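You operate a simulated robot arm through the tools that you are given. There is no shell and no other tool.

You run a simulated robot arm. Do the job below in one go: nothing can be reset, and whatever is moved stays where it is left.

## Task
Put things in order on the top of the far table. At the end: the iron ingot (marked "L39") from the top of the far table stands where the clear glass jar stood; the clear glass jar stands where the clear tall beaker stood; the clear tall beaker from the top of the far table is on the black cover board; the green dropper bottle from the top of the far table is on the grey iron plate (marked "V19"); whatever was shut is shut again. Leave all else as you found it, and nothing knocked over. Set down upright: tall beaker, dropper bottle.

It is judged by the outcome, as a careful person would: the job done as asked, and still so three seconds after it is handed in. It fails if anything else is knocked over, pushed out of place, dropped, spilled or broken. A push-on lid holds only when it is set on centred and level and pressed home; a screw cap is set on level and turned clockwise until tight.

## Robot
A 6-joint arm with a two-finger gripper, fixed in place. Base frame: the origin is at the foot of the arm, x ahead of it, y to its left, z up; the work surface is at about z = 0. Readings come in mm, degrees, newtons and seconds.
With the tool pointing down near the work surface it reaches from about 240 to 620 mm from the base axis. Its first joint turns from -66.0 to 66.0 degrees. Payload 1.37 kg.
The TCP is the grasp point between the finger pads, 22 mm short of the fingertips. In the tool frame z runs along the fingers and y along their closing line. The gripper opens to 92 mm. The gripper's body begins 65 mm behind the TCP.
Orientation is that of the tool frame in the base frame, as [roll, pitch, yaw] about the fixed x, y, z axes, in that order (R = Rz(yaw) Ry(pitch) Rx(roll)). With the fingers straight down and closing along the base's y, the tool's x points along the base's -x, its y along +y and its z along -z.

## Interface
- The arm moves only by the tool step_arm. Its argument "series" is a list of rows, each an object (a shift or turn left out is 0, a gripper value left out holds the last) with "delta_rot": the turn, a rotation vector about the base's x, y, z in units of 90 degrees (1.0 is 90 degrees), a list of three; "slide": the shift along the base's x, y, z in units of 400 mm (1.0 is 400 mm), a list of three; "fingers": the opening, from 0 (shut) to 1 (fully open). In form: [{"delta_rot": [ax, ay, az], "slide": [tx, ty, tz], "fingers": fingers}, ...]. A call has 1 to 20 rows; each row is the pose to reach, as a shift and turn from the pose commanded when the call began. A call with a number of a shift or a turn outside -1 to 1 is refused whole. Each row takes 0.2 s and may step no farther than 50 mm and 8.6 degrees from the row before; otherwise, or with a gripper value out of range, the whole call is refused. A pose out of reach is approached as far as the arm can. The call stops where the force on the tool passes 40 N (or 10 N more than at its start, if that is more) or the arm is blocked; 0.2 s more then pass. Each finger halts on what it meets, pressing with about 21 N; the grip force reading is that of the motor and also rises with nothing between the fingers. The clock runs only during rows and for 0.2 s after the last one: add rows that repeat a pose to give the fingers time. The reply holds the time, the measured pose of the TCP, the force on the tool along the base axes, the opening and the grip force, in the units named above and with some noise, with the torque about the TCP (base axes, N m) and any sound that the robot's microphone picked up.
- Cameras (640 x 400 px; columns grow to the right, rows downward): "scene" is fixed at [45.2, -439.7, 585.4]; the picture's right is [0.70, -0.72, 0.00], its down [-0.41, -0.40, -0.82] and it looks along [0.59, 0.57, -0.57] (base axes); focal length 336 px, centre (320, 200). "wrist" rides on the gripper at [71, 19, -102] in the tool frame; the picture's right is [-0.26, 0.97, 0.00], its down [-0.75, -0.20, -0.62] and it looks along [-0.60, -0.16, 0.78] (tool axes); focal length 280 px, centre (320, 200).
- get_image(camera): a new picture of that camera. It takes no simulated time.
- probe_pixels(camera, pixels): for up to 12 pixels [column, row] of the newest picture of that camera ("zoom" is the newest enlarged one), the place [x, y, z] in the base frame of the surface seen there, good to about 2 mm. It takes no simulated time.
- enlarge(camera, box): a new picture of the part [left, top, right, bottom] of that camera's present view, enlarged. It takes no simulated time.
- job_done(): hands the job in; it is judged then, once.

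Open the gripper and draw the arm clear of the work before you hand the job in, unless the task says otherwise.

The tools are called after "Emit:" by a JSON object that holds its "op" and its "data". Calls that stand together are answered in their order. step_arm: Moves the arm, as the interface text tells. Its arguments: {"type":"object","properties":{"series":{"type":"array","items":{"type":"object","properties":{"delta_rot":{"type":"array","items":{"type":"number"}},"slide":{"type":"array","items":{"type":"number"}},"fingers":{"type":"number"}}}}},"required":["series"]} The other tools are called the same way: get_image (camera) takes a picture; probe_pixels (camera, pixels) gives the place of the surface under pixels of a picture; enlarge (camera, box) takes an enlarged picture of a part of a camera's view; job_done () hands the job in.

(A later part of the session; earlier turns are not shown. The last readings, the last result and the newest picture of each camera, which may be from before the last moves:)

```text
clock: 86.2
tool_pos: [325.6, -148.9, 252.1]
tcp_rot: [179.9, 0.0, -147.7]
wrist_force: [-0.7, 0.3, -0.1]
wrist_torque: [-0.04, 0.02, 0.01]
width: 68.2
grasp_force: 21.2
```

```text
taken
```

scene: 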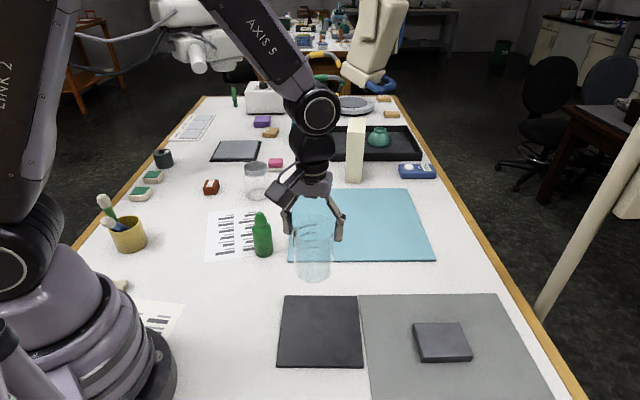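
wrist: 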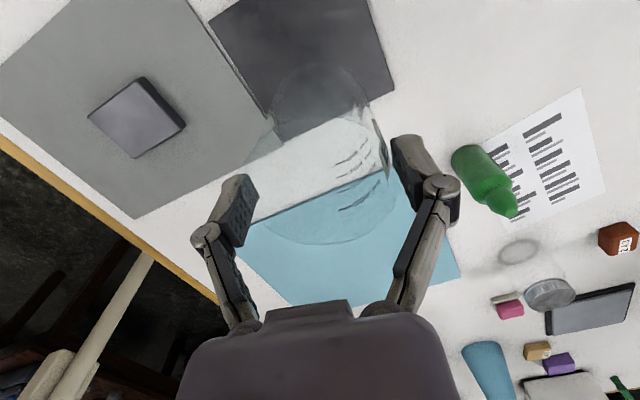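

Over the board (within 11 mm). I centre on (328,-160) and descend to just above the board.

Emit:
{"op": "step_arm", "data": {"series": [{"slide": [0.003, -0.014, 0]}, {"slide": [0.006, -0.028, -0.08]}, {"slide": [0.006, -0.028, -0.18]}, {"slide": [0.006, -0.028, -0.27]}, {"slide": [0.006, -0.028, -0.33]}, {"slide": [0.006, -0.028, -0.36]}, {"slide": [0.006, -0.028, -0.36]}]}}

Emit:
{"op": "enlarge", "data": {"camera": "scene", "box": [260, 220, 400, 380]}}

```text
clock: 87.8
tool_pos: [328.4, -160.5, 108.9]
tcp_rot: [179.9, 0.1, -147.7]
wrist_force: [-0.1, -0.4, -0.2]
wrist_torque: [-0.02, -0.02, -0.01]
width: 68.1
grasp_force: 21.6
```

```text
2.50 times, centred on (330, 300) of scene
```

zoom: 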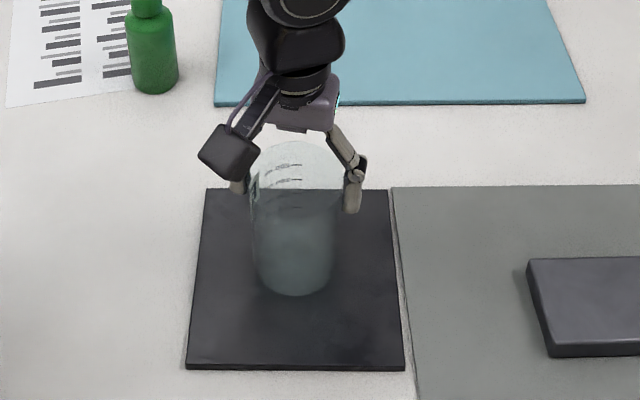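

A few mm remain. I lower in small steps and watch for contact.

Emit:
{"op": "step_arm", "data": {"series": [{"slide": [0, 0, -0.005]}, {"slide": [0, 0, -0.01]}, {"slide": [0, 0, -0.0125]}, {"slide": [0, 0, -0.015]}, {"slide": [0, 0, -0.015]}]}}

```text
clock: 89.0
tool_pos: [325.9, -162.0, 100.0]
tcp_rot: [179.9, 0.1, -147.6]
wrist_force: [-0.2, -0.1, -0.7]
wrist_torque: [0.02, 0.0, 0.01]
width: 68.2
grasp_force: 20.9
```

No contact yet at z≈101; I continue 1 mm at a time.

Emit:
{"op": "step_arm", "data": {"series": [{"slide": [0, 0, -0.0025]}, {"slide": [0, 0, -0.0025]}]}}

Emit:
{"op": "step_arm", "data": {"series": [{"slide": [0, 0, -0.0025]}, {"slide": [0, 0, -0.0025]}]}}

Emit:
{"op": "enlarge", "data": {"camera": "scene", "box": [270, 250, 380, 350]}}

```text
clock: 89.6
tool_pos: [326.9, -162.0, 100.0]
tcp_rot: [179.9, -0.1, -147.7]
wrist_force: [0.7, -0.9, -0.1]
wrist_torque: [0.02, 0.02, 0.0]
width: 68.3
grasp_force: 20.5
```

```text
clock: 90.2
tool_pos: [329.0, -160.4, 100.8]
tcp_rot: [180.0, 0.0, -147.8]
wrist_force: [-3.3, -0.4, 9.6]
wrist_torque: [-0.01, 0.24, 0.03]
width: 68.6
grasp_force: 20.9
```

```text
4.00 times, centred on (325, 300) of scene
```

zoom: 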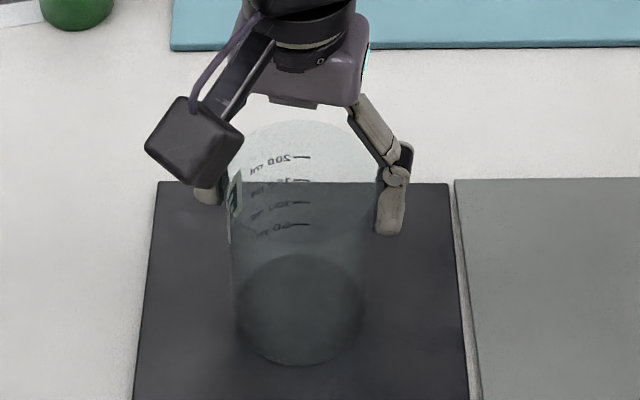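

Contact felt (9.6 N). I open the fingers gradually to release.

Emit:
{"op": "step_arm", "data": {"series": [{"fingers": 0.76}, {"fingers": 0.8}, {"fingers": 0.85}, {"fingers": 0.92}, {"fingers": 1.0}, {"fingers": 1.0}, {"fingers": 1.0}]}}

Emit:
{"op": "enlarge", "data": {"camera": "scene", "box": [270, 250, 380, 350]}}

Emit:
{"op": "get_image", "data": {"camera": "wrist"}}

```text
clock: 91.8
tool_pos: [327.4, -160.9, 100.2]
tcp_rot: [179.8, 0.1, -147.7]
wrist_force: [0.0, -0.1, -0.4]
wrist_torque: [0.0, 0.0, -0.02]
width: 91.9
grasp_force: 0.0
```

```text
4.00 times, centred on (325, 300) of scene
```

zoom: 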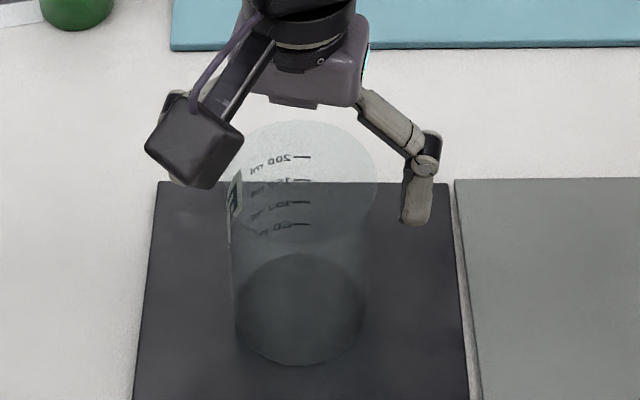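

```text
taken
```

wrist: 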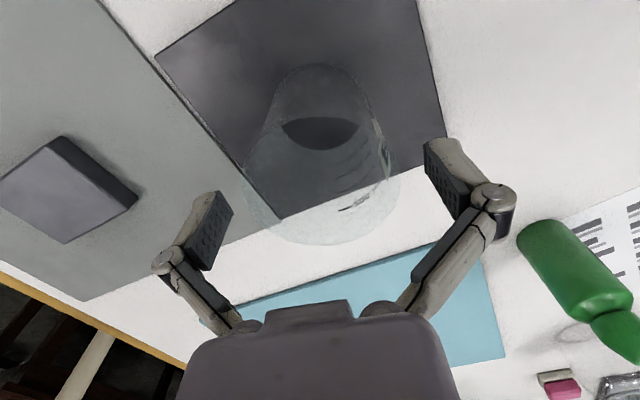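

The beaker stands upright near the board's centre. I raise straight up, then head for the jar.

Emit:
{"op": "step_arm", "data": {"series": [{"slide": [0, 0, 0.08]}, {"slide": [0, 0, 0.18]}, {"slide": [0, 0, 0.28]}, {"slide": [0.03, 0.08, 0.32]}, {"slide": [0.07, 0.18, 0.32]}, {"slide": [0.12, 0.28, 0.32]}, {"slide": [0.17, 0.38, 0.32]}, {"slide": [0.22, 0.48, 0.32]}, {"slide": [0.27, 0.58, 0.32]}, {"slide": [0.32, 0.68, 0.32]}, {"slide": [0.37, 0.78, 0.32]}, {"slide": [0.41, 0.88, 0.32]}, {"slide": [0.45, 0.97, 0.32]}, {"slide": [0.45, 0.97, 0.32]}]}}

Emit:
{"op": "get_image", "data": {"camera": "scene"}}

Emit:
{"op": "get_image", "data": {"camera": "wrist"}}

```text
clock: 94.8
tool_pos: [508.0, 227.7, 227.4]
tcp_rot: [-180.0, 0.0, -147.7]
wrist_force: [-0.3, 0.0, -0.5]
wrist_torque: [-0.03, 0.0, -0.03]
width: 92.0
grasp_force: 0.1
```

```text
taken
```

scene: 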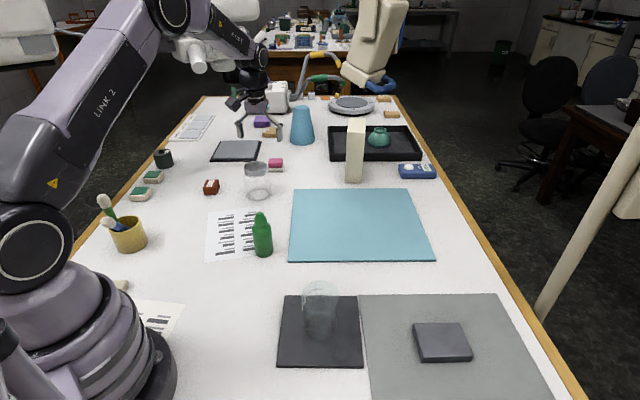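

```text
taken
```

wrist: 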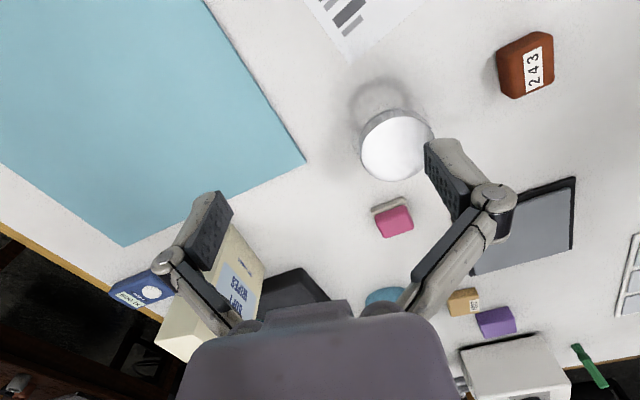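

I move above the jar at (535,310), z≈170.

Emit:
{"op": "step_arm", "data": {"series": [{"slide": [0.02, 0.06, -0.03]}, {"slide": [0.045, 0.13, -0.06]}, {"slide": [0.0675, 0.205, -0.1]}, {"slide": [0.0675, 0.205, -0.14]}, {"slide": [0.0675, 0.205, -0.14]}]}}

Emit:
{"op": "get_image", "data": {"camera": "wrist"}}

Emit:
{"op": "enlarge", "data": {"camera": "wrist", "box": [240, 40, 400, 200]}}

```text
clock: 96.0
tool_pos: [532.9, 310.4, 170.9]
tcp_rot: [179.9, -0.1, -147.7]
wrist_force: [0.4, -0.1, 1.0]
wrist_torque: [0.01, 0.02, 0.0]
width: 91.9
grasp_force: 0.1
```

```text
taken
```

wrist: 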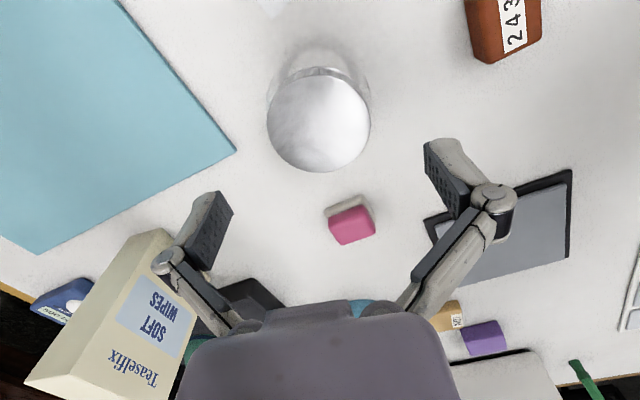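

```text
2.50 times, centred on (320, 120) of wrist
```

zoom: 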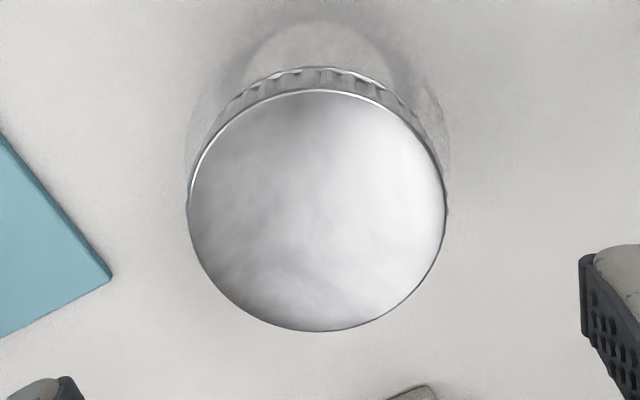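

The lid is centred laterally (col 319) and ~3 mm further out. I descend to z≈72, where the pads meet the glass body under the shoulder.

Emit:
{"op": "step_arm", "data": {"series": [{"slide": [0.003, 0.002, -0.06]}, {"slide": [0.005, 0.003, -0.13]}, {"slide": [0.005, 0.003, -0.19]}, {"slide": [0.005, 0.003, -0.22]}, {"slide": [0.005, 0.003, -0.247]}, {"slide": [0.005, 0.003, -0.247]}]}}

Emit:
{"op": "get_image", "data": {"camera": "wrist"}}

Emit:
{"op": "enlarge", "data": {"camera": "scene", "box": [210, 110, 310, 220]}}

```text
clock: 97.4
tool_pos: [535.8, 312.4, 71.3]
tcp_rot: [-180.0, 0.2, -147.8]
wrist_force: [0.1, 0.8, -0.5]
wrist_torque: [0.03, -0.01, -0.01]
width: 91.8
grasp_force: 0.1
```

```text
taken
```

wrist: 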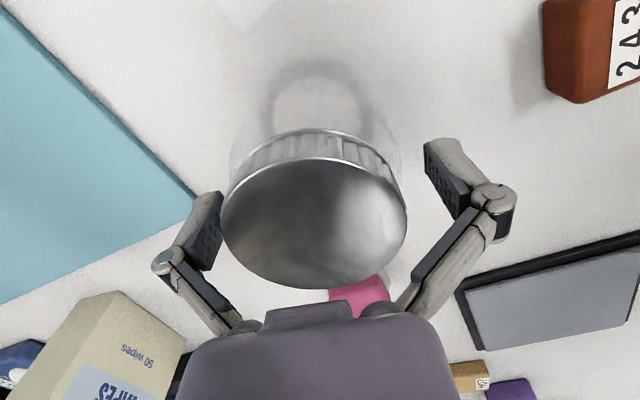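

```text
3.64 times, centred on (260, 165) of scene
```

zoom: 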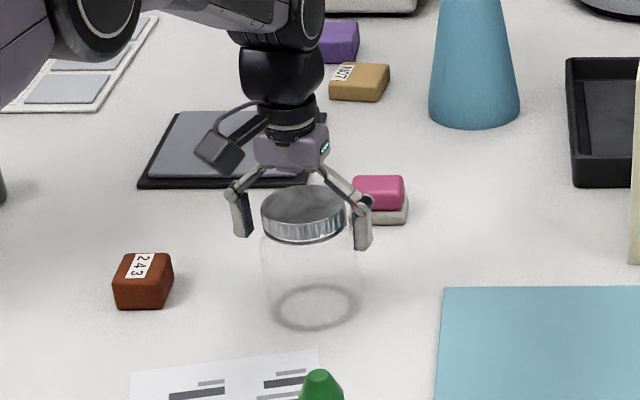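

Lid centre is at col ~314, i.e. 2 mm off; I correct by 1.5 mm and close on the body.

Emit:
{"op": "step_arm", "data": {"series": [{"slide": [0.001, -0.004, 0]}, {"slide": [0.001, -0.004, 0], "fingers": 0.9}, {"slide": [0.001, -0.004, 0], "fingers": 0.8}, {"slide": [0.001, -0.004, 0], "fingers": 0.7}, {"slide": [0.001, -0.004, 0], "fingers": 0.65}, {"slide": [0.001, -0.004, 0], "fingers": 0.65}]}}

Emit:
{"op": "get_image", "data": {"camera": "wrist"}}

Emit:
{"op": "enlarge", "data": {"camera": "scene", "box": [210, 110, 310, 220]}}

```text
clock: 98.8
tool_pos: [536.8, 311.0, 71.5]
tcp_rot: [179.8, 0.1, -147.7]
wrist_force: [-1.3, -1.1, 2.6]
wrist_torque: [-0.03, 0.05, -0.02]
width: 77.2
grasp_force: 21.0
```

```text
taken
```

wrist: 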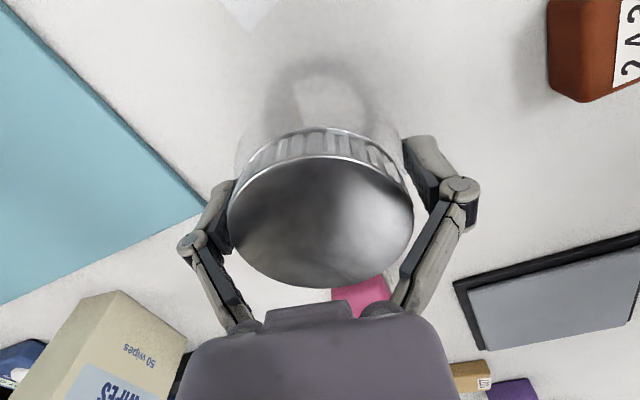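

```text
3.64 times, centred on (260, 165) of scene
```

zoom: 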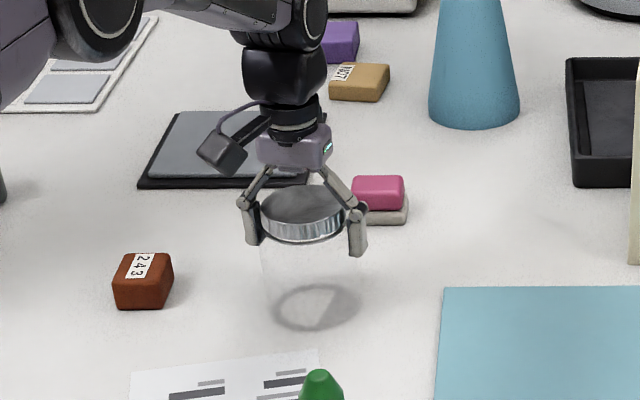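

Gripped at 77.2. I lift 12 mm and check that the jar follows.

Emit:
{"op": "step_arm", "data": {"series": [{"slide": [0, 0, 0.01]}, {"slide": [0, 0, 0.02]}, {"slide": [0, 0, 0.03]}, {"slide": [0, 0, 0.03]}]}}

Emit:
{"op": "enlarge", "data": {"camera": "scene", "box": [210, 110, 310, 220]}}

```text
clock: 99.8
tool_pos: [537.2, 310.1, 84.4]
tcp_rot: [179.8, 0.0, -147.6]
wrist_force: [0.8, -0.1, -1.5]
wrist_torque: [0.02, 0.04, -0.01]
width: 77.1
grasp_force: 21.1
```

```text
3.64 times, centred on (260, 165) of scene
```

zoom: 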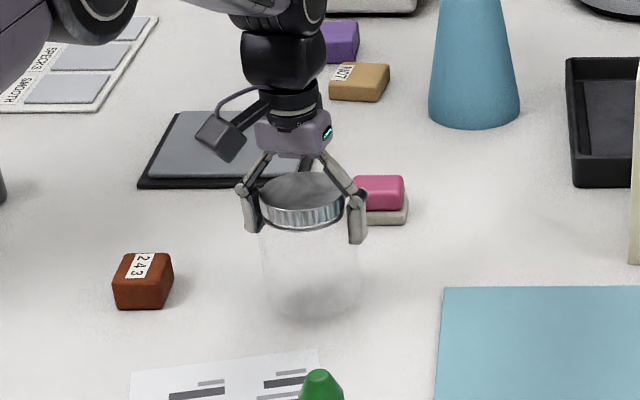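

The jar follows. I carry it low over the table to the beaker's old place (414.7,260.7).

Emit:
{"op": "step_arm", "data": {"series": [{"slide": [0, 0, 0.05]}, {"slide": [-0.06, -0.025, 0.07]}, {"slide": [-0.12, -0.05, 0.07]}, {"slide": [-0.18, -0.075, 0.07]}, {"slide": [-0.24, -0.1, 0.07]}, {"slide": [-0.305, -0.126, 0.07]}, {"slide": [-0.305, -0.126, 0.05]}, {"slide": [-0.305, -0.126, 0.02]}, {"slide": [-0.305, -0.126, -0.01]}, {"slide": [-0.305, -0.126, -0.01]}]}}

Emit:
{"op": "enlarge", "data": {"camera": "scene", "box": [190, 130, 300, 240]}}

Emit:
{"op": "get_image", "data": {"camera": "wrist"}}

```text
clock: 102.0
tool_pos: [415.1, 257.5, 79.5]
tcp_rot: [179.9, 0.0, -147.7]
wrist_force: [-0.2, 0.1, -0.7]
wrist_torque: [0.01, -0.01, 0.0]
width: 77.3
grasp_force: 21.1
```

```text
3.64 times, centred on (245, 185) of scene
```

zoom: 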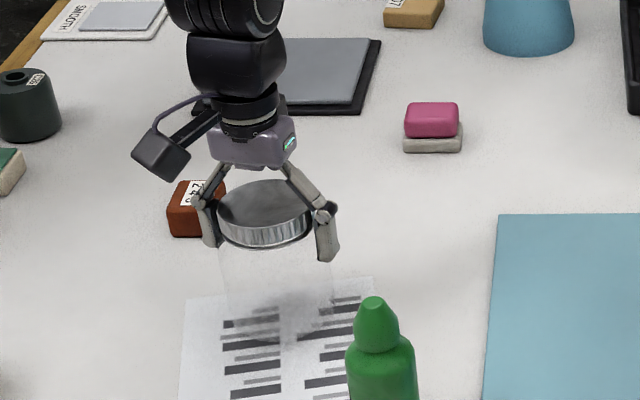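

```text
taken
```

wrist: 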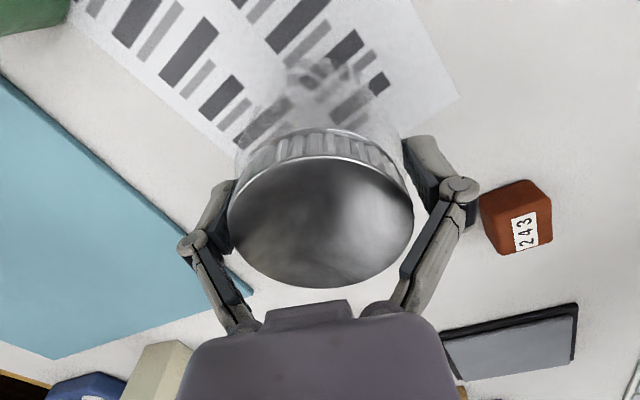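

Position reads (415,257.5); I take another still reading to average out noise before lowering.

Emit:
{"op": "step_arm", "data": {"series": [{"slide": [0, 0, 0]}]}}

Emit:
{"op": "step_arm", "data": {"series": [{"slide": [0, 0, 0]}]}}

Emit:
{"op": "step_arm", "data": {"series": [{"slide": [0, 0, 0]}]}}

```text
clock: 102.4
tool_pos: [415.9, 257.3, 80.2]
tcp_rot: [179.9, 0.0, -147.7]
wrist_force: [0.1, -1.6, -1.5]
wrist_torque: [-0.01, 0.01, 0.02]
width: 77.1
grasp_force: 21.0
```

```text
clock: 102.8
tool_pos: [415.9, 257.9, 81.1]
tcp_rot: [179.8, 0.0, -147.7]
wrist_force: [-0.4, -0.5, -2.0]
wrist_torque: [0.0, 0.0, -0.03]
width: 77.4
grasp_force: 21.3
```

```text
clock: 103.2
tool_pos: [415.1, 258.3, 79.4]
tcp_rot: [179.9, 0.0, -147.7]
wrist_force: [-0.7, -0.5, -1.6]
wrist_torque: [-0.01, 0.04, -0.02]
width: 77.2
grasp_force: 21.1
```

Average is (415.5,257.8,80). I correct by (-0.9,+2.3) mm and lower step by step to the paper.

Emit:
{"op": "step_arm", "data": {"series": [{"slide": [-0.0022, 0.0057, 0]}, {"slide": [-0.0022, 0.0057, -0.01]}, {"slide": [-0.0022, 0.0057, -0.015]}, {"slide": [-0.0022, 0.0057, -0.0175]}, {"slide": [-0.0022, 0.0057, -0.0175]}]}}

Emit:
{"op": "step_arm", "data": {"series": [{"slide": [0, 0, -0.0025]}, {"slide": [0, 0, -0.0025]}]}}

```text
clock: 104.4
tool_pos: [413.4, 260.2, 72.4]
tcp_rot: [180.0, 0.0, -147.6]
wrist_force: [0.0, 0.2, -1.5]
wrist_torque: [-0.02, 0.0, -0.01]
width: 77.0
grasp_force: 20.9
```

```text
clock: 105.0
tool_pos: [413.9, 260.1, 71.9]
tcp_rot: [179.9, 0.1, -147.8]
wrist_force: [-0.3, -1.1, 1.2]
wrist_torque: [-0.03, -0.04, -0.02]
width: 77.2
grasp_force: 20.7
```

Light contact begins (force went from -1.5 to +1.2 N). One more millimetre, then release.

Emit:
{"op": "step_arm", "data": {"series": [{"slide": [0, 0, -0.002]}, {"slide": [0, 0, -0.002]}]}}

Emit:
{"op": "step_arm", "data": {"series": [{"fingers": 0.85}, {"fingers": 0.88}, {"fingers": 0.92}, {"fingers": 1.0}, {"fingers": 1.0}, {"fingers": 1.0}]}}

Emit:
{"op": "enlarge", "data": {"camera": "scene", "box": [190, 130, 300, 240]}}

Emit:
{"op": "get_image", "data": {"camera": "wrist"}}

```text
clock: 105.6
tool_pos: [413.5, 260.5, 72.1]
tcp_rot: [179.9, 0.2, -147.7]
wrist_force: [2.2, -1.7, 7.8]
wrist_torque: [-0.1, 0.1, 0.04]
width: 77.4
grasp_force: 21.3
```

```text
clock: 107.0
tool_pos: [414.5, 261.3, 70.9]
tcp_rot: [179.9, 0.0, -147.8]
wrist_force: [0.2, -0.7, -0.3]
wrist_torque: [-0.01, -0.01, 0.0]
width: 92.3
grasp_force: 0.1
```

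```text
3.64 times, centred on (245, 185) of scene
```

zoom: 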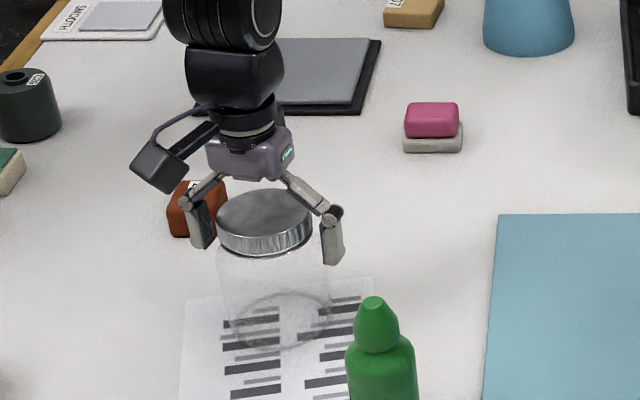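

```text
taken
```

wrist: 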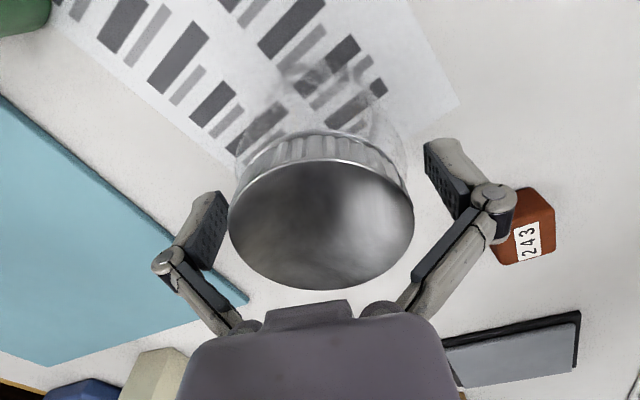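

The jar stands in the beaker's old place, lid on. I raise up and go to the ingot, yaw aligned to its sides (-135°).

Emit:
{"op": "step_arm", "data": {"series": [{"slide": [0, 0, 0.08]}, {"slide": [0, 0, 0.18]}, {"slide": [0, 0, 0.28]}, {"delta_rot": [0, 0, 0.05], "slide": [0.02, 0.1, 0.28]}, {"delta_rot": [0, 0, 0.1], "slide": [0.04, 0.2, 0.26]}, {"delta_rot": [0, 0, 0.139], "slide": [0.055, 0.3, 0.24]}, {"delta_rot": [0, 0, 0.139], "slide": [0.07, 0.4, 0.2]}, {"delta_rot": [0, 0, 0.139], "slide": [0.0725, 0.422, 0.12]}, {"delta_rot": [0, 0, 0.139], "slide": [0.0725, 0.422, 0.12]}]}}

Emit:
{"op": "get_image", "data": {"camera": "wrist"}}

Emit:
{"op": "get_image", "data": {"camera": "scene"}}

```text
clock: 109.0
tool_pos: [443.3, 432.4, 119.3]
tcp_rot: [179.9, 0.0, -135.2]
wrist_force: [-0.4, -0.2, 0.2]
wrist_torque: [-0.01, -0.01, 0.0]
width: 91.9
grasp_force: 0.1
```

```text
taken
```

wrist: 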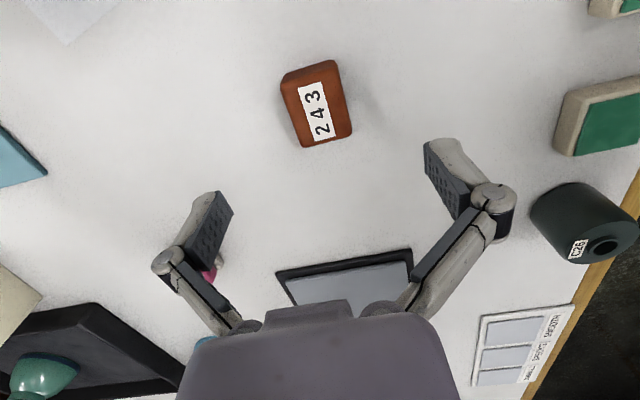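

```text
taken
```

scene: 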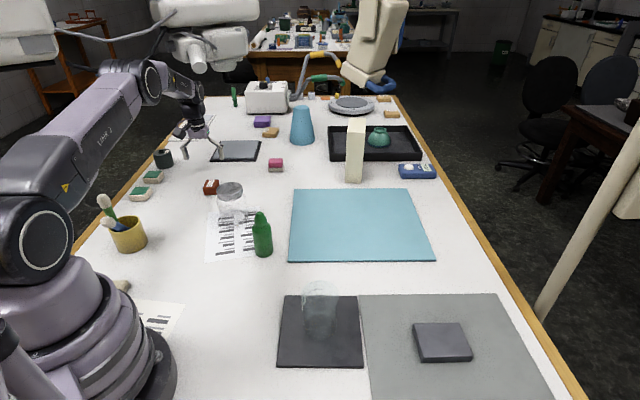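

The ingot is 2 mm off-centre laterally; I correct, descend to z≈25 and close.

Emit:
{"op": "step_arm", "data": {"series": [{"slide": [0.0025, -0.004, -0.09]}, {"slide": [0.0025, -0.004, -0.17]}, {"slide": [0.0025, -0.004, -0.22]}, {"slide": [0.0025, -0.004, -0.235]}, {"slide": [0.0025, -0.004, -0.235]}]}}

Emit:
{"op": "get_image", "data": {"camera": "wrist"}}

```text
clock: 110.2
tool_pos: [444.6, 428.3, 25.6]
tcp_rot: [180.0, 0.1, -135.3]
wrist_force: [-0.1, -0.6, -0.3]
wrist_torque: [0.01, 0.02, 0.02]
width: 92.3
grasp_force: 0.0
```

```text
taken
```

wrist: 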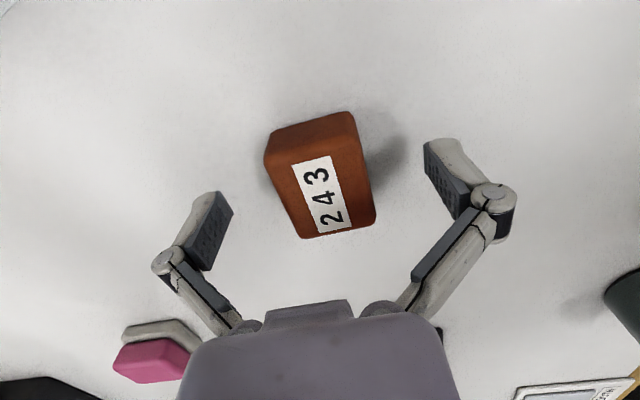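

Centred. I close on the ingot.

Emit:
{"op": "step_arm", "data": {"series": [{"fingers": 0.6}, {"fingers": 0.35}, {"fingers": 0.25}, {"fingers": 0.25}, {"fingers": 0.25}, {"fingers": 0.25}]}}

Emit:
{"op": "get_image", "data": {"camera": "wrist"}}

```text
clock: 111.6
tool_pos: [443.4, 428.4, 26.6]
tcp_rot: [179.9, 0.1, -135.2]
wrist_force: [-2.6, 0.5, 2.6]
wrist_torque: [-0.04, 0.11, 0.0]
width: 39.7
grasp_force: 20.8
```

```text
taken
```

wrist: 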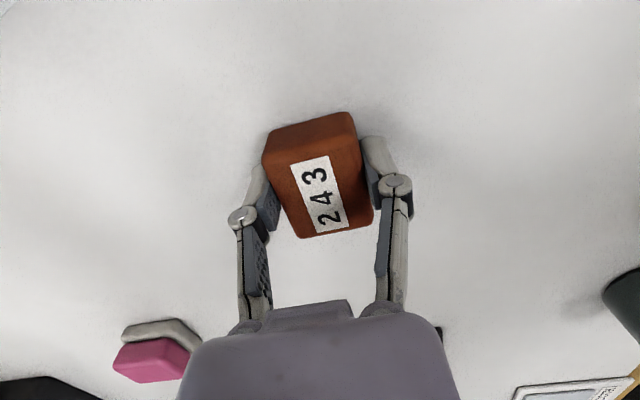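

Gripped at 39.7 mm. I lift 80 mm and move to the jar's old place (536,310.5).

Emit:
{"op": "step_arm", "data": {"series": [{"slide": [0, 0, 0.04]}, {"slide": [0, 0, 0.12]}, {"slide": [0, 0, 0.2]}, {"slide": [0.05, -0.065, 0.2]}, {"slide": [0.1, -0.13, 0.2]}, {"slide": [0.16, -0.2, 0.2]}, {"slide": [0.21, -0.265, 0.2]}, {"slide": [0.232, -0.295, 0.2]}, {"slide": [0.232, -0.295, 0.2]}]}}

Emit:
{"op": "get_image", "data": {"camera": "scene"}}

Emit:
{"op": "step_arm", "data": {"series": [{"slide": [0, 0, 0]}]}}

Emit:
{"op": "step_arm", "data": {"series": [{"slide": [0, 0, 0]}]}}

```text
clock: 113.6
tool_pos: [538.2, 312.9, 103.4]
tcp_rot: [180.0, 0.0, -135.1]
wrist_force: [0.3, 0.2, -4.5]
wrist_torque: [-0.03, 0.01, 0.0]
width: 39.7
grasp_force: 20.7
```

```text
taken
```

scene: 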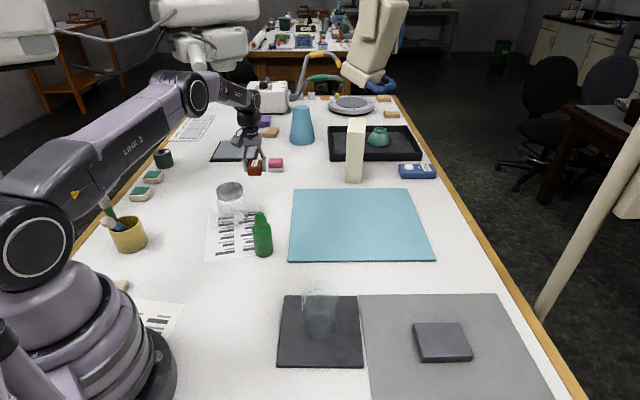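

```text
clock: 114.0
tool_pos: [538.5, 313.3, 103.1]
tcp_rot: [180.0, 0.0, -135.3]
wrist_force: [-0.8, -0.4, -3.5]
wrist_torque: [0.01, 0.03, -0.02]
width: 39.6
grasp_force: 20.9
```

```text
clock: 114.4
tool_pos: [538.3, 313.6, 103.7]
tcp_rot: [179.8, 0.1, -135.1]
wrist_force: [-0.1, 0.8, -4.6]
wrist_torque: [-0.02, 0.02, -0.04]
width: 40.1
grasp_force: 20.7
```

Average (538.3,313.3); I correct (-2.1,-2.8) and lower close to the table.

Emit:
{"op": "step_arm", "data": {"series": [{"slide": [-0.0053, -0.007, -0.05]}, {"slide": [-0.0053, -0.007, -0.13]}, {"slide": [-0.0053, -0.007, -0.175]}, {"slide": [-0.0053, -0.007, -0.186]}, {"slide": [-0.0053, -0.007, -0.186]}]}}

Emit:
{"op": "step_arm", "data": {"series": [{"slide": [0, 0, -0.0025]}, {"slide": [0, 0, -0.0025]}]}}

```text
clock: 115.6
tool_pos: [535.0, 308.4, 31.3]
tcp_rot: [179.9, 0.1, -135.2]
wrist_force: [-0.3, -0.2, -3.2]
wrist_torque: [-0.03, 0.02, 0.0]
width: 40.0
grasp_force: 21.0
```

```text
clock: 116.2
tool_pos: [536.3, 308.9, 29.9]
tcp_rot: [179.9, -0.1, -135.2]
wrist_force: [-0.5, -0.2, -4.6]
wrist_torque: [-0.03, 0.03, -0.04]
width: 40.1
grasp_force: 21.0
```

Still carrying the weight (-4.6 N) at z≈30. I continue down in 1 mm steps with a small +y correction.

Emit:
{"op": "step_arm", "data": {"series": [{"slide": [0.001, 0.004, -0.004]}, {"slide": [0.001, 0.004, -0.0065]}, {"slide": [0.001, 0.004, -0.0065]}]}}

Emit:
{"op": "step_arm", "data": {"series": [{"slide": [0, 0, -0.002]}, {"slide": [0, 0, -0.002]}]}}

```text
clock: 117.0
tool_pos: [537.1, 309.8, 27.6]
tcp_rot: [180.0, 0.0, -135.2]
wrist_force: [0.2, 0.0, -4.1]
wrist_torque: [0.02, 0.02, 0.02]
width: 39.8
grasp_force: 20.4
```

```text
clock: 117.6
tool_pos: [535.7, 308.8, 26.5]
tcp_rot: [179.9, -0.1, -135.1]
wrist_force: [0.3, -0.3, -5.0]
wrist_torque: [-0.05, 0.02, 0.03]
width: 40.1
grasp_force: 20.6
```

Nearly down; two more small steps until the load goes off the wrist.

Emit:
{"op": "step_arm", "data": {"series": [{"slide": [0, 0, -0.0025]}, {"slide": [0, 0, -0.0025]}]}}

Emit:
{"op": "step_arm", "data": {"series": [{"slide": [0, 0, -0.0015]}, {"slide": [0, 0, -0.0015]}]}}

Emit:
{"op": "enlarge", "data": {"camera": "scene", "box": [220, 130, 300, 220]}}

```text
clock: 118.2
tool_pos: [535.5, 307.7, 26.5]
tcp_rot: [179.8, 0.1, -135.1]
wrist_force: [0.5, 0.4, -2.1]
wrist_torque: [-0.02, 0.08, -0.02]
width: 39.6
grasp_force: 21.4
```

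```text
clock: 118.8
tool_pos: [536.4, 309.7, 25.5]
tcp_rot: [179.9, -0.1, -135.3]
wrist_force: [-2.0, -0.1, -1.0]
wrist_torque: [0.09, -0.02, 0.04]
width: 40.0
grasp_force: 21.2
```

```text
4.44 times, centred on (260, 175) of scene
```

zoom: 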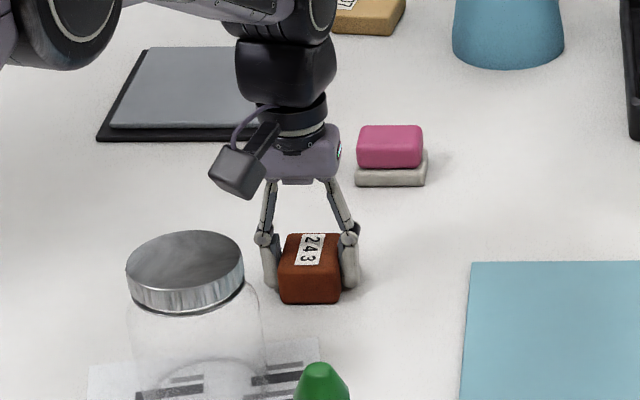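

The weight is on the table now. I release gradually and rise.

Emit:
{"op": "step_arm", "data": {"series": [{"fingers": 0.46}, {"fingers": 0.52}, {"fingers": 0.65}, {"fingers": 0.8}, {"fingers": 0.9}, {"fingers": 0.9}]}}

Emit:
{"op": "step_arm", "data": {"series": [{"slide": [0, 0, 0.08]}, {"slide": [0, 0, 0.18]}, {"slide": [0, 0, 0.28]}, {"slide": [0, 0, 0.38]}, {"slide": [0, 0, 0.38]}]}}

Emit:
{"op": "get_image", "data": {"camera": "wrist"}}

Emit:
{"op": "get_image", "data": {"camera": "scene"}}

```text
clock: 120.2
tool_pos: [537.0, 308.9, 27.0]
tcp_rot: [179.9, 0.0, -135.1]
wrist_force: [-0.5, -0.3, 0.3]
wrist_torque: [0.0, 0.0, 0.03]
width: 82.7
grasp_force: 0.1
```

```text
clock: 121.4
tool_pos: [536.4, 308.7, 177.8]
tcp_rot: [179.9, 0.1, -135.3]
wrist_force: [0.5, 0.0, 0.3]
wrist_torque: [-0.01, -0.03, 0.02]
width: 82.7
grasp_force: 0.0
```

```text
taken
```

wrist: 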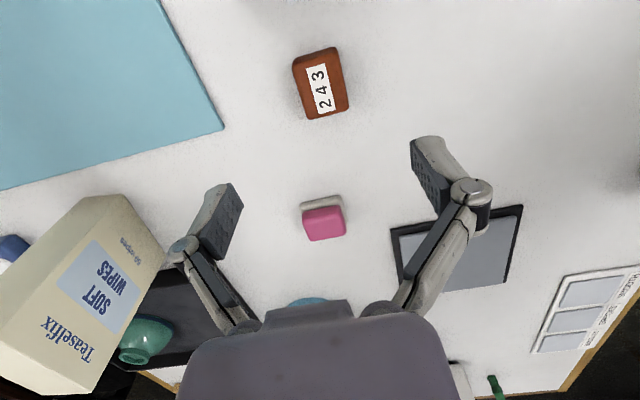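

```text
taken
```

scene: 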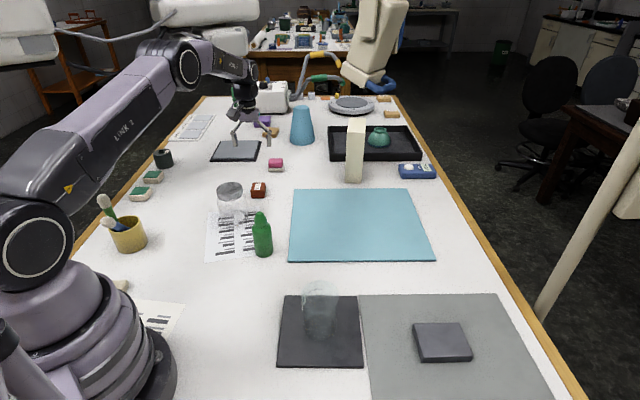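

The ingot stands at the jar's old place. I probe it and move above the green bottle at (388,91).

Emit:
{"op": "probe_pixels", "data": {"camera": "wrist", "pixels": [[320, 85], [300, 75], [335, 65], [345, 105], [310, 115]]}}

Emit:
{"op": "step_arm", "data": {"series": [{"slide": [-0.06, -0.09, 0.05], "fingers": 1.0}, {"slide": [-0.12, -0.18, 0.05], "fingers": 1.0}, {"slide": [-0.18, -0.27, 0.05], "fingers": 1.0}, {"slide": [-0.245, -0.36, 0.05], "fingers": 1.0}, {"slide": [-0.31, -0.45, 0.05], "fingers": 1.0}, {"slide": [-0.371, -0.544, 0.05], "fingers": 1.0}, {"slide": [-0.371, -0.544, 0.05], "fingers": 1.0}]}}

Emit:
{"op": "get_image", "data": {"camera": "wrist"}}

Emit:
{"op": "enlarge", "data": {"camera": "wrist", "box": [240, 20, 400, 180]}}

```text
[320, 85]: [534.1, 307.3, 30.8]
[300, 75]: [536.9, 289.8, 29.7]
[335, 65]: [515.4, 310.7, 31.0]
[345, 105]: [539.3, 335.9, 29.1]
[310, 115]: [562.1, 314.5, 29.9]
```

```text
clock: 123.0
tool_pos: [390.5, 92.9, 198.4]
tcp_rot: [180.0, 0.0, -135.2]
wrist_force: [0.1, -0.5, 0.8]
wrist_torque: [-0.02, -0.01, 0.03]
width: 92.2
grasp_force: 0.0
```

```text
taken
```

wrist: 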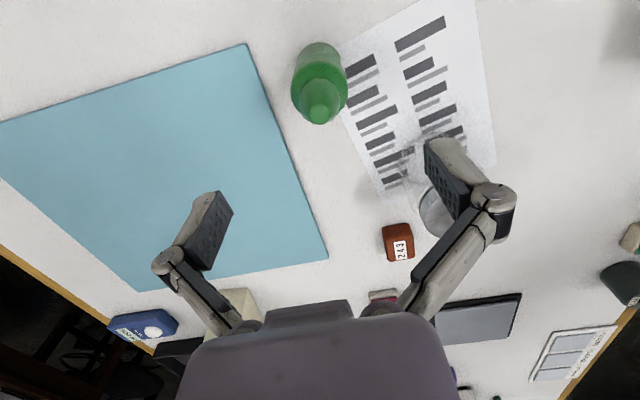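

```text
2.50 times, centred on (320, 100) of wrist
```

zoom: 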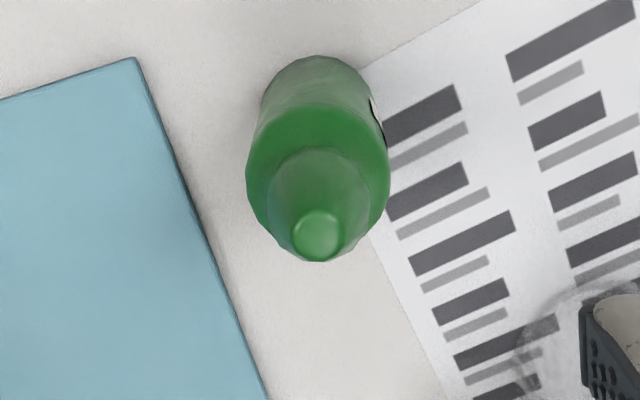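

The bottle's tip shows at (319,114) → centre ≈(388.5,90). I shift onto it, descend to z≈70 (palm stays above the 122 mm tip) and close.

Emit:
{"op": "step_arm", "data": {"series": [{"slide": [-0.005, -0.0072, -0.05]}, {"slide": [-0.005, -0.0072, -0.12]}, {"slide": [-0.005, -0.0072, -0.2]}, {"slide": [-0.005, -0.0072, -0.27]}, {"slide": [-0.005, -0.0072, -0.321]}, {"slide": [-0.005, -0.0072, -0.321]}]}}

Emit:
{"op": "get_image", "data": {"camera": "wrist"}}

Emit:
{"op": "enlarge", "data": {"camera": "scene", "box": [210, 170, 320, 270]}}

```text
clock: 124.4
tool_pos: [385.1, 88.8, 71.5]
tcp_rot: [-179.9, 0.1, -135.2]
wrist_force: [0.2, -0.2, 0.5]
wrist_torque: [-0.02, 0.04, 0.0]
width: 91.8
grasp_force: 0.0
```

```text
taken
```

wrist: 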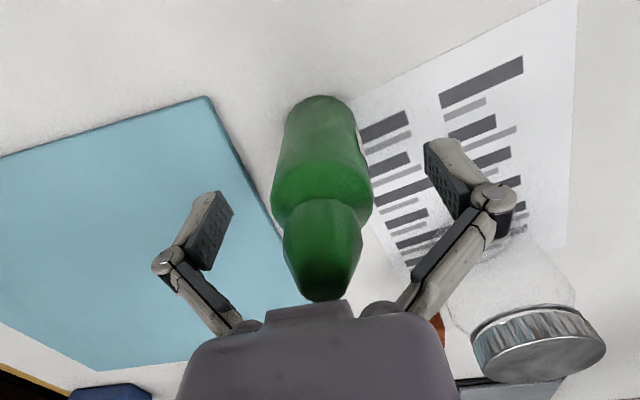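

```text
4.00 times, centred on (265, 220) of scene
```

zoom: 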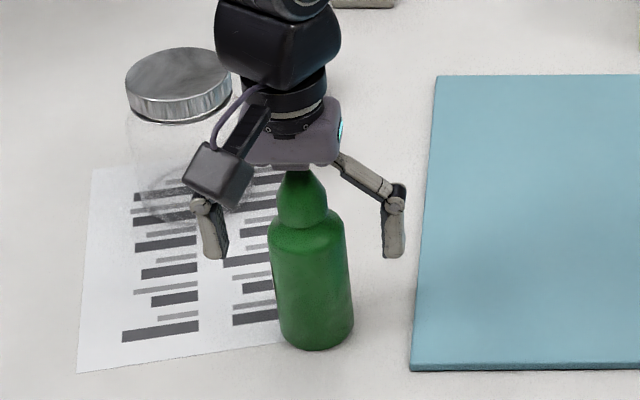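

Aligned, tip just below the palm with no contact force. I close on the body.

Emit:
{"op": "step_arm", "data": {"series": [{"fingers": 0.7}, {"fingers": 0.5}, {"fingers": 0.4}, {"fingers": 0.35}, {"fingers": 0.35}, {"fingers": 0.35}]}}

Emit:
{"op": "step_arm", "data": {"series": [{"slide": [0, 0, 0.01]}, {"slide": [0, 0, 0.02]}, {"slide": [0, 0, 0.03]}, {"slide": [0, 0, 0.03]}]}}

Emit:
{"op": "enlarge", "data": {"camera": "scene", "box": [210, 170, 320, 270]}}

```text
clock: 125.8
tool_pos: [385.1, 88.7, 70.1]
tcp_rot: [180.0, 0.1, -135.2]
wrist_force: [-0.2, 0.1, 3.3]
wrist_torque: [0.06, 0.05, 0.02]
width: 44.5
grasp_force: 20.9
```

```text
clock: 126.8
tool_pos: [384.8, 88.6, 82.6]
tcp_rot: [179.9, 0.1, -135.3]
wrist_force: [0.9, 0.1, -0.8]
wrist_torque: [0.02, -0.02, 0.01]
width: 44.8
grasp_force: 20.8
```

```text
4.00 times, centred on (265, 220) of scene
```

zoom: 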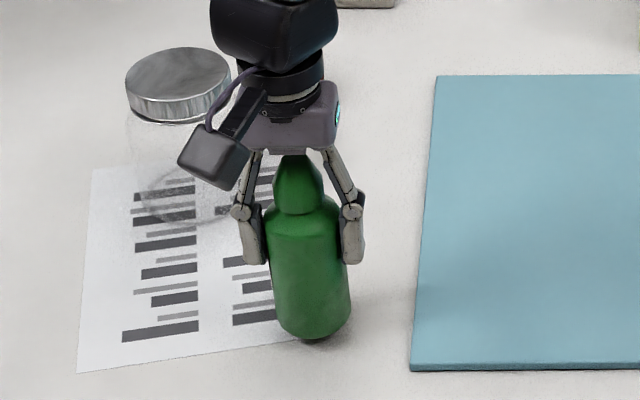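

The bottle is held. I lift it to clear everything and carry it toward the plate.

Emit:
{"op": "step_arm", "data": {"series": [{"slide": [0, 0, 0.1]}, {"slide": [0, 0, 0.2]}, {"slide": [0, 0, 0.3]}, {"slide": [0.04, -0.07, 0.34]}, {"slide": [0.08, -0.17, 0.34]}, {"slide": [0.12, -0.27, 0.34]}, {"slide": [0.16, -0.37, 0.34]}, {"slide": [0.2, -0.47, 0.34]}, {"slide": [0.22, -0.58, 0.34]}, {"slide": [0.22, -0.69, 0.34]}, {"slide": [0.21, -0.8, 0.34]}, {"slide": [0.2, -0.9, 0.34]}, {"slide": [0.19, -1.0, 0.34]}, {"slide": [0.19, -1.0, 0.34]}]}}

Emit:
{"op": "step_arm", "data": {"series": [{"slide": [0.0, -0.087, 0]}, {"slide": [0.0, -0.087, 0]}, {"slide": [0.0, -0.087, 0]}]}}

Emit:
{"op": "get_image", "data": {"camera": "wrist"}}

Emit:
{"op": "get_image", "data": {"camera": "scene"}}

```text
clock: 129.8
tool_pos: [460.6, -310.4, 215.6]
tcp_rot: [179.8, -0.2, -135.2]
wrist_force: [0.4, 0.1, -0.7]
wrist_torque: [-0.01, 0.02, -0.02]
width: 44.4
grasp_force: 21.4
```

```text
clock: 130.6
tool_pos: [460.1, -344.4, 216.7]
tcp_rot: [179.9, 0.0, -135.2]
wrist_force: [-0.1, -0.5, -0.4]
wrist_torque: [-0.01, 0.02, -0.04]
width: 44.6
grasp_force: 21.2
```

```text
taken
```

wrist: 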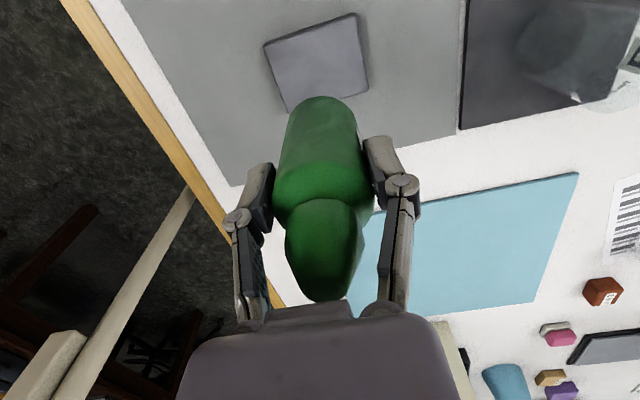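

```text
taken
```

scene: 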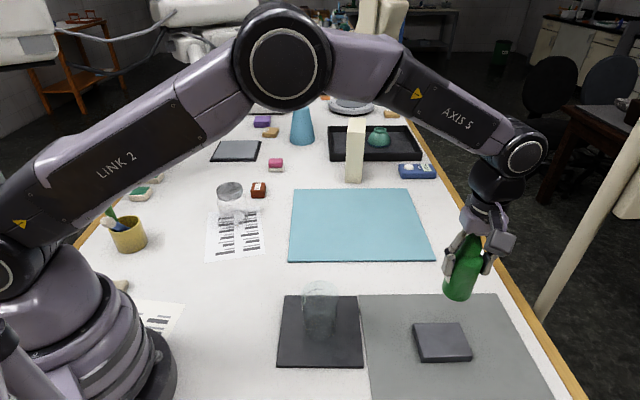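

I probe the plate's visible corners (wrist (268,47),(353,17),(365,95)) to confirm the target before lowering.

Emit:
{"op": "probe_pixels", "data": {"camera": "wrist", "pixels": [[268, 48], [352, 18], [364, 93], [282, 98], [320, 80]]}}

Emit:
{"op": "enlarge", "data": {"camera": "wrist", "box": [240, 0, 400, 140]}}

```text
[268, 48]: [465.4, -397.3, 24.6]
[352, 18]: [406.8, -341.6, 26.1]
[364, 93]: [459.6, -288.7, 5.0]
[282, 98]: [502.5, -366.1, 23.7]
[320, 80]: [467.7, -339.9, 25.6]
```

```text
2.86 times, centred on (320, 70) of wrist
```

zoom: 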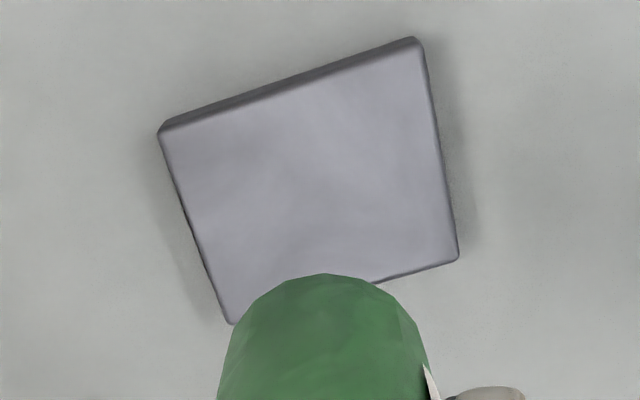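

By image, the plate centre lies slightly toward -y of the bottle axis. I shift (-2.6,-5) mm and lower to about 20 mm above the plate for a final check.

Emit:
{"op": "step_arm", "data": {"series": [{"slide": [-0.0065, -0.0125, -0.03]}, {"slide": [-0.0065, -0.0125, -0.1]}, {"slide": [-0.0065, -0.0125, -0.18]}, {"slide": [-0.0065, -0.0125, -0.25]}, {"slide": [-0.0065, -0.0125, -0.25]}]}}

Emit:
{"op": "get_image", "data": {"camera": "wrist"}}

Emit:
{"op": "enlarge", "data": {"camera": "scene", "box": [390, 240, 510, 380]}}

Emit:
{"op": "enlarge", "data": {"camera": "wrist", "box": [220, 40, 420, 200]}}

```text
clock: 131.8
tool_pos: [455.8, -354.3, 115.6]
tcp_rot: [180.0, 0.0, -135.2]
wrist_force: [-0.1, -0.6, -1.6]
wrist_torque: [0.02, 0.03, 0.01]
width: 44.3
grasp_force: 21.1
```

```text
taken
```

wrist: 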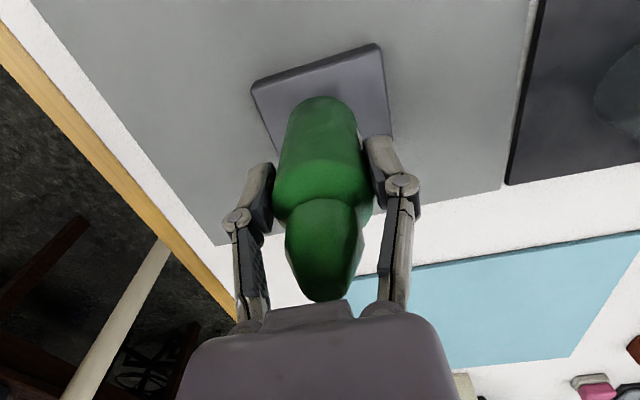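

```text
2.86 times, centred on (450, 310) of scene
```

zoom: 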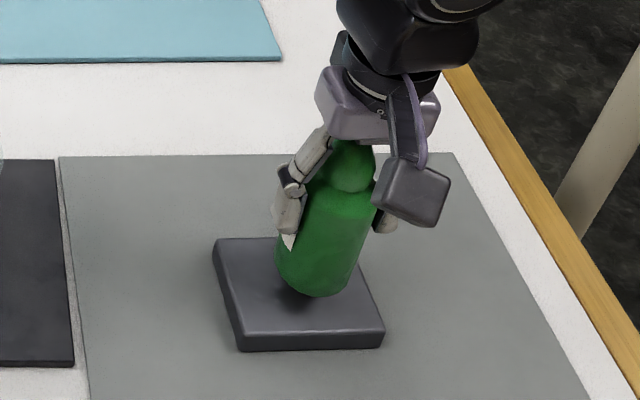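

```text
2.50 times, centred on (320, 120) of wrist
```

zoom: 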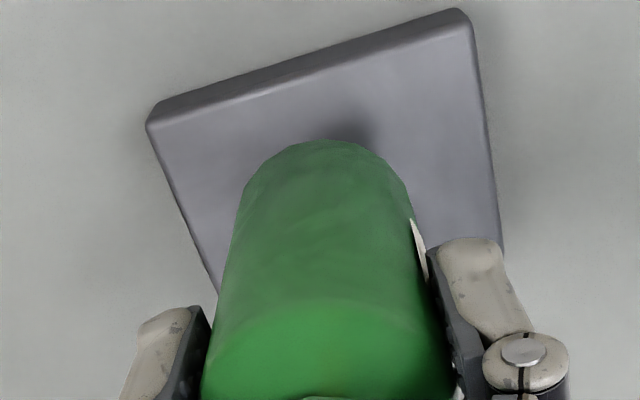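

I take extra readings and probe the bottle's body and plate corners from the scene camera to verify the offset.

Emit:
{"op": "step_arm", "data": {"series": [{"slide": [0, 0, 0]}]}}

Emit:
{"op": "step_arm", "data": {"series": [{"slide": [0, 0, 0]}]}}

Emit:
{"op": "probe_pixels", "data": {"camera": "zoom", "pixels": [[250, 250], [330, 200], [400, 230]]}}

Emit:
{"op": "get_image", "data": {"camera": "scene"}}

Emit:
{"op": "enlarge", "data": {"camera": "scene", "box": [390, 240, 510, 380]}}

Emit:
{"op": "probe_pixels", "data": {"camera": "zoom", "pixels": [[315, 240], [295, 240], [335, 240], [315, 285], [285, 260], [355, 262], [220, 245], [380, 333], [243, 338], [300, 320], [260, 250], [340, 300]]}}

```text
clock: 132.2
tool_pos: [456.0, -353.3, 114.5]
tcp_rot: [179.9, -0.1, -135.1]
wrist_force: [-0.7, -0.3, -0.9]
wrist_torque: [-0.01, 0.02, -0.03]
width: 44.6
grasp_force: 20.5
```

```text
clock: 132.6
tool_pos: [455.4, -353.7, 115.5]
tcp_rot: [180.0, 0.0, -135.2]
wrist_force: [-0.4, -0.8, -1.5]
wrist_torque: [-0.04, 0.0, 0.0]
width: 44.6
grasp_force: 21.1
```

```text
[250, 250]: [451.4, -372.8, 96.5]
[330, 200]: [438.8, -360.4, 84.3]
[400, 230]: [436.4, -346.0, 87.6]
```

```text
taken
```

scene: 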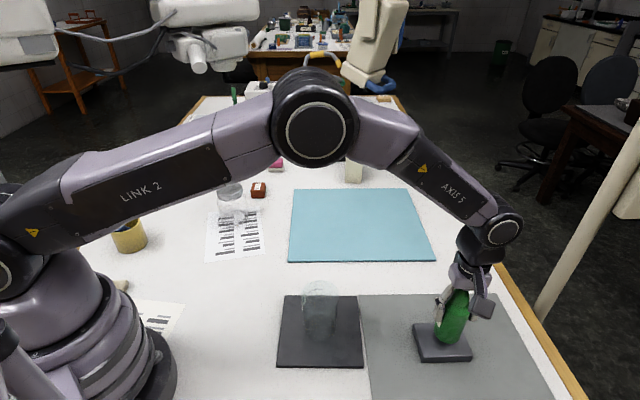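

```text
2.86 times, centred on (450, 310) of scene
```

zoom: 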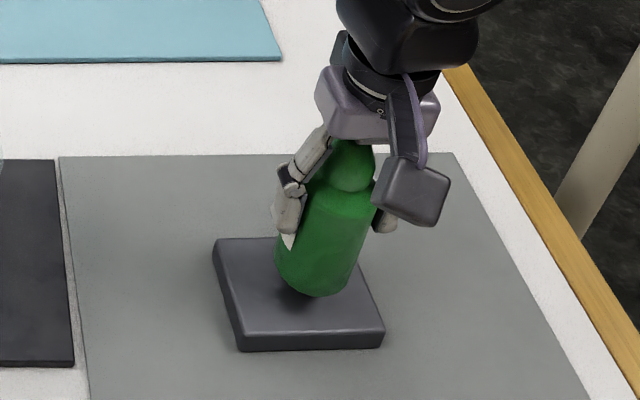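

```text
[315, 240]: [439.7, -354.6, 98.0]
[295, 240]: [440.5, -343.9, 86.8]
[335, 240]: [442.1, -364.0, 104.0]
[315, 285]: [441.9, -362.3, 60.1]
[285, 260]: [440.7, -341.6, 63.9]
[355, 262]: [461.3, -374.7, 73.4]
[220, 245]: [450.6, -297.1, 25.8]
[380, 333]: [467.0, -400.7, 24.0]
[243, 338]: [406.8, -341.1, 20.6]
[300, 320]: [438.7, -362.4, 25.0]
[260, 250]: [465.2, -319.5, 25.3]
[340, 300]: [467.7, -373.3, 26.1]
```

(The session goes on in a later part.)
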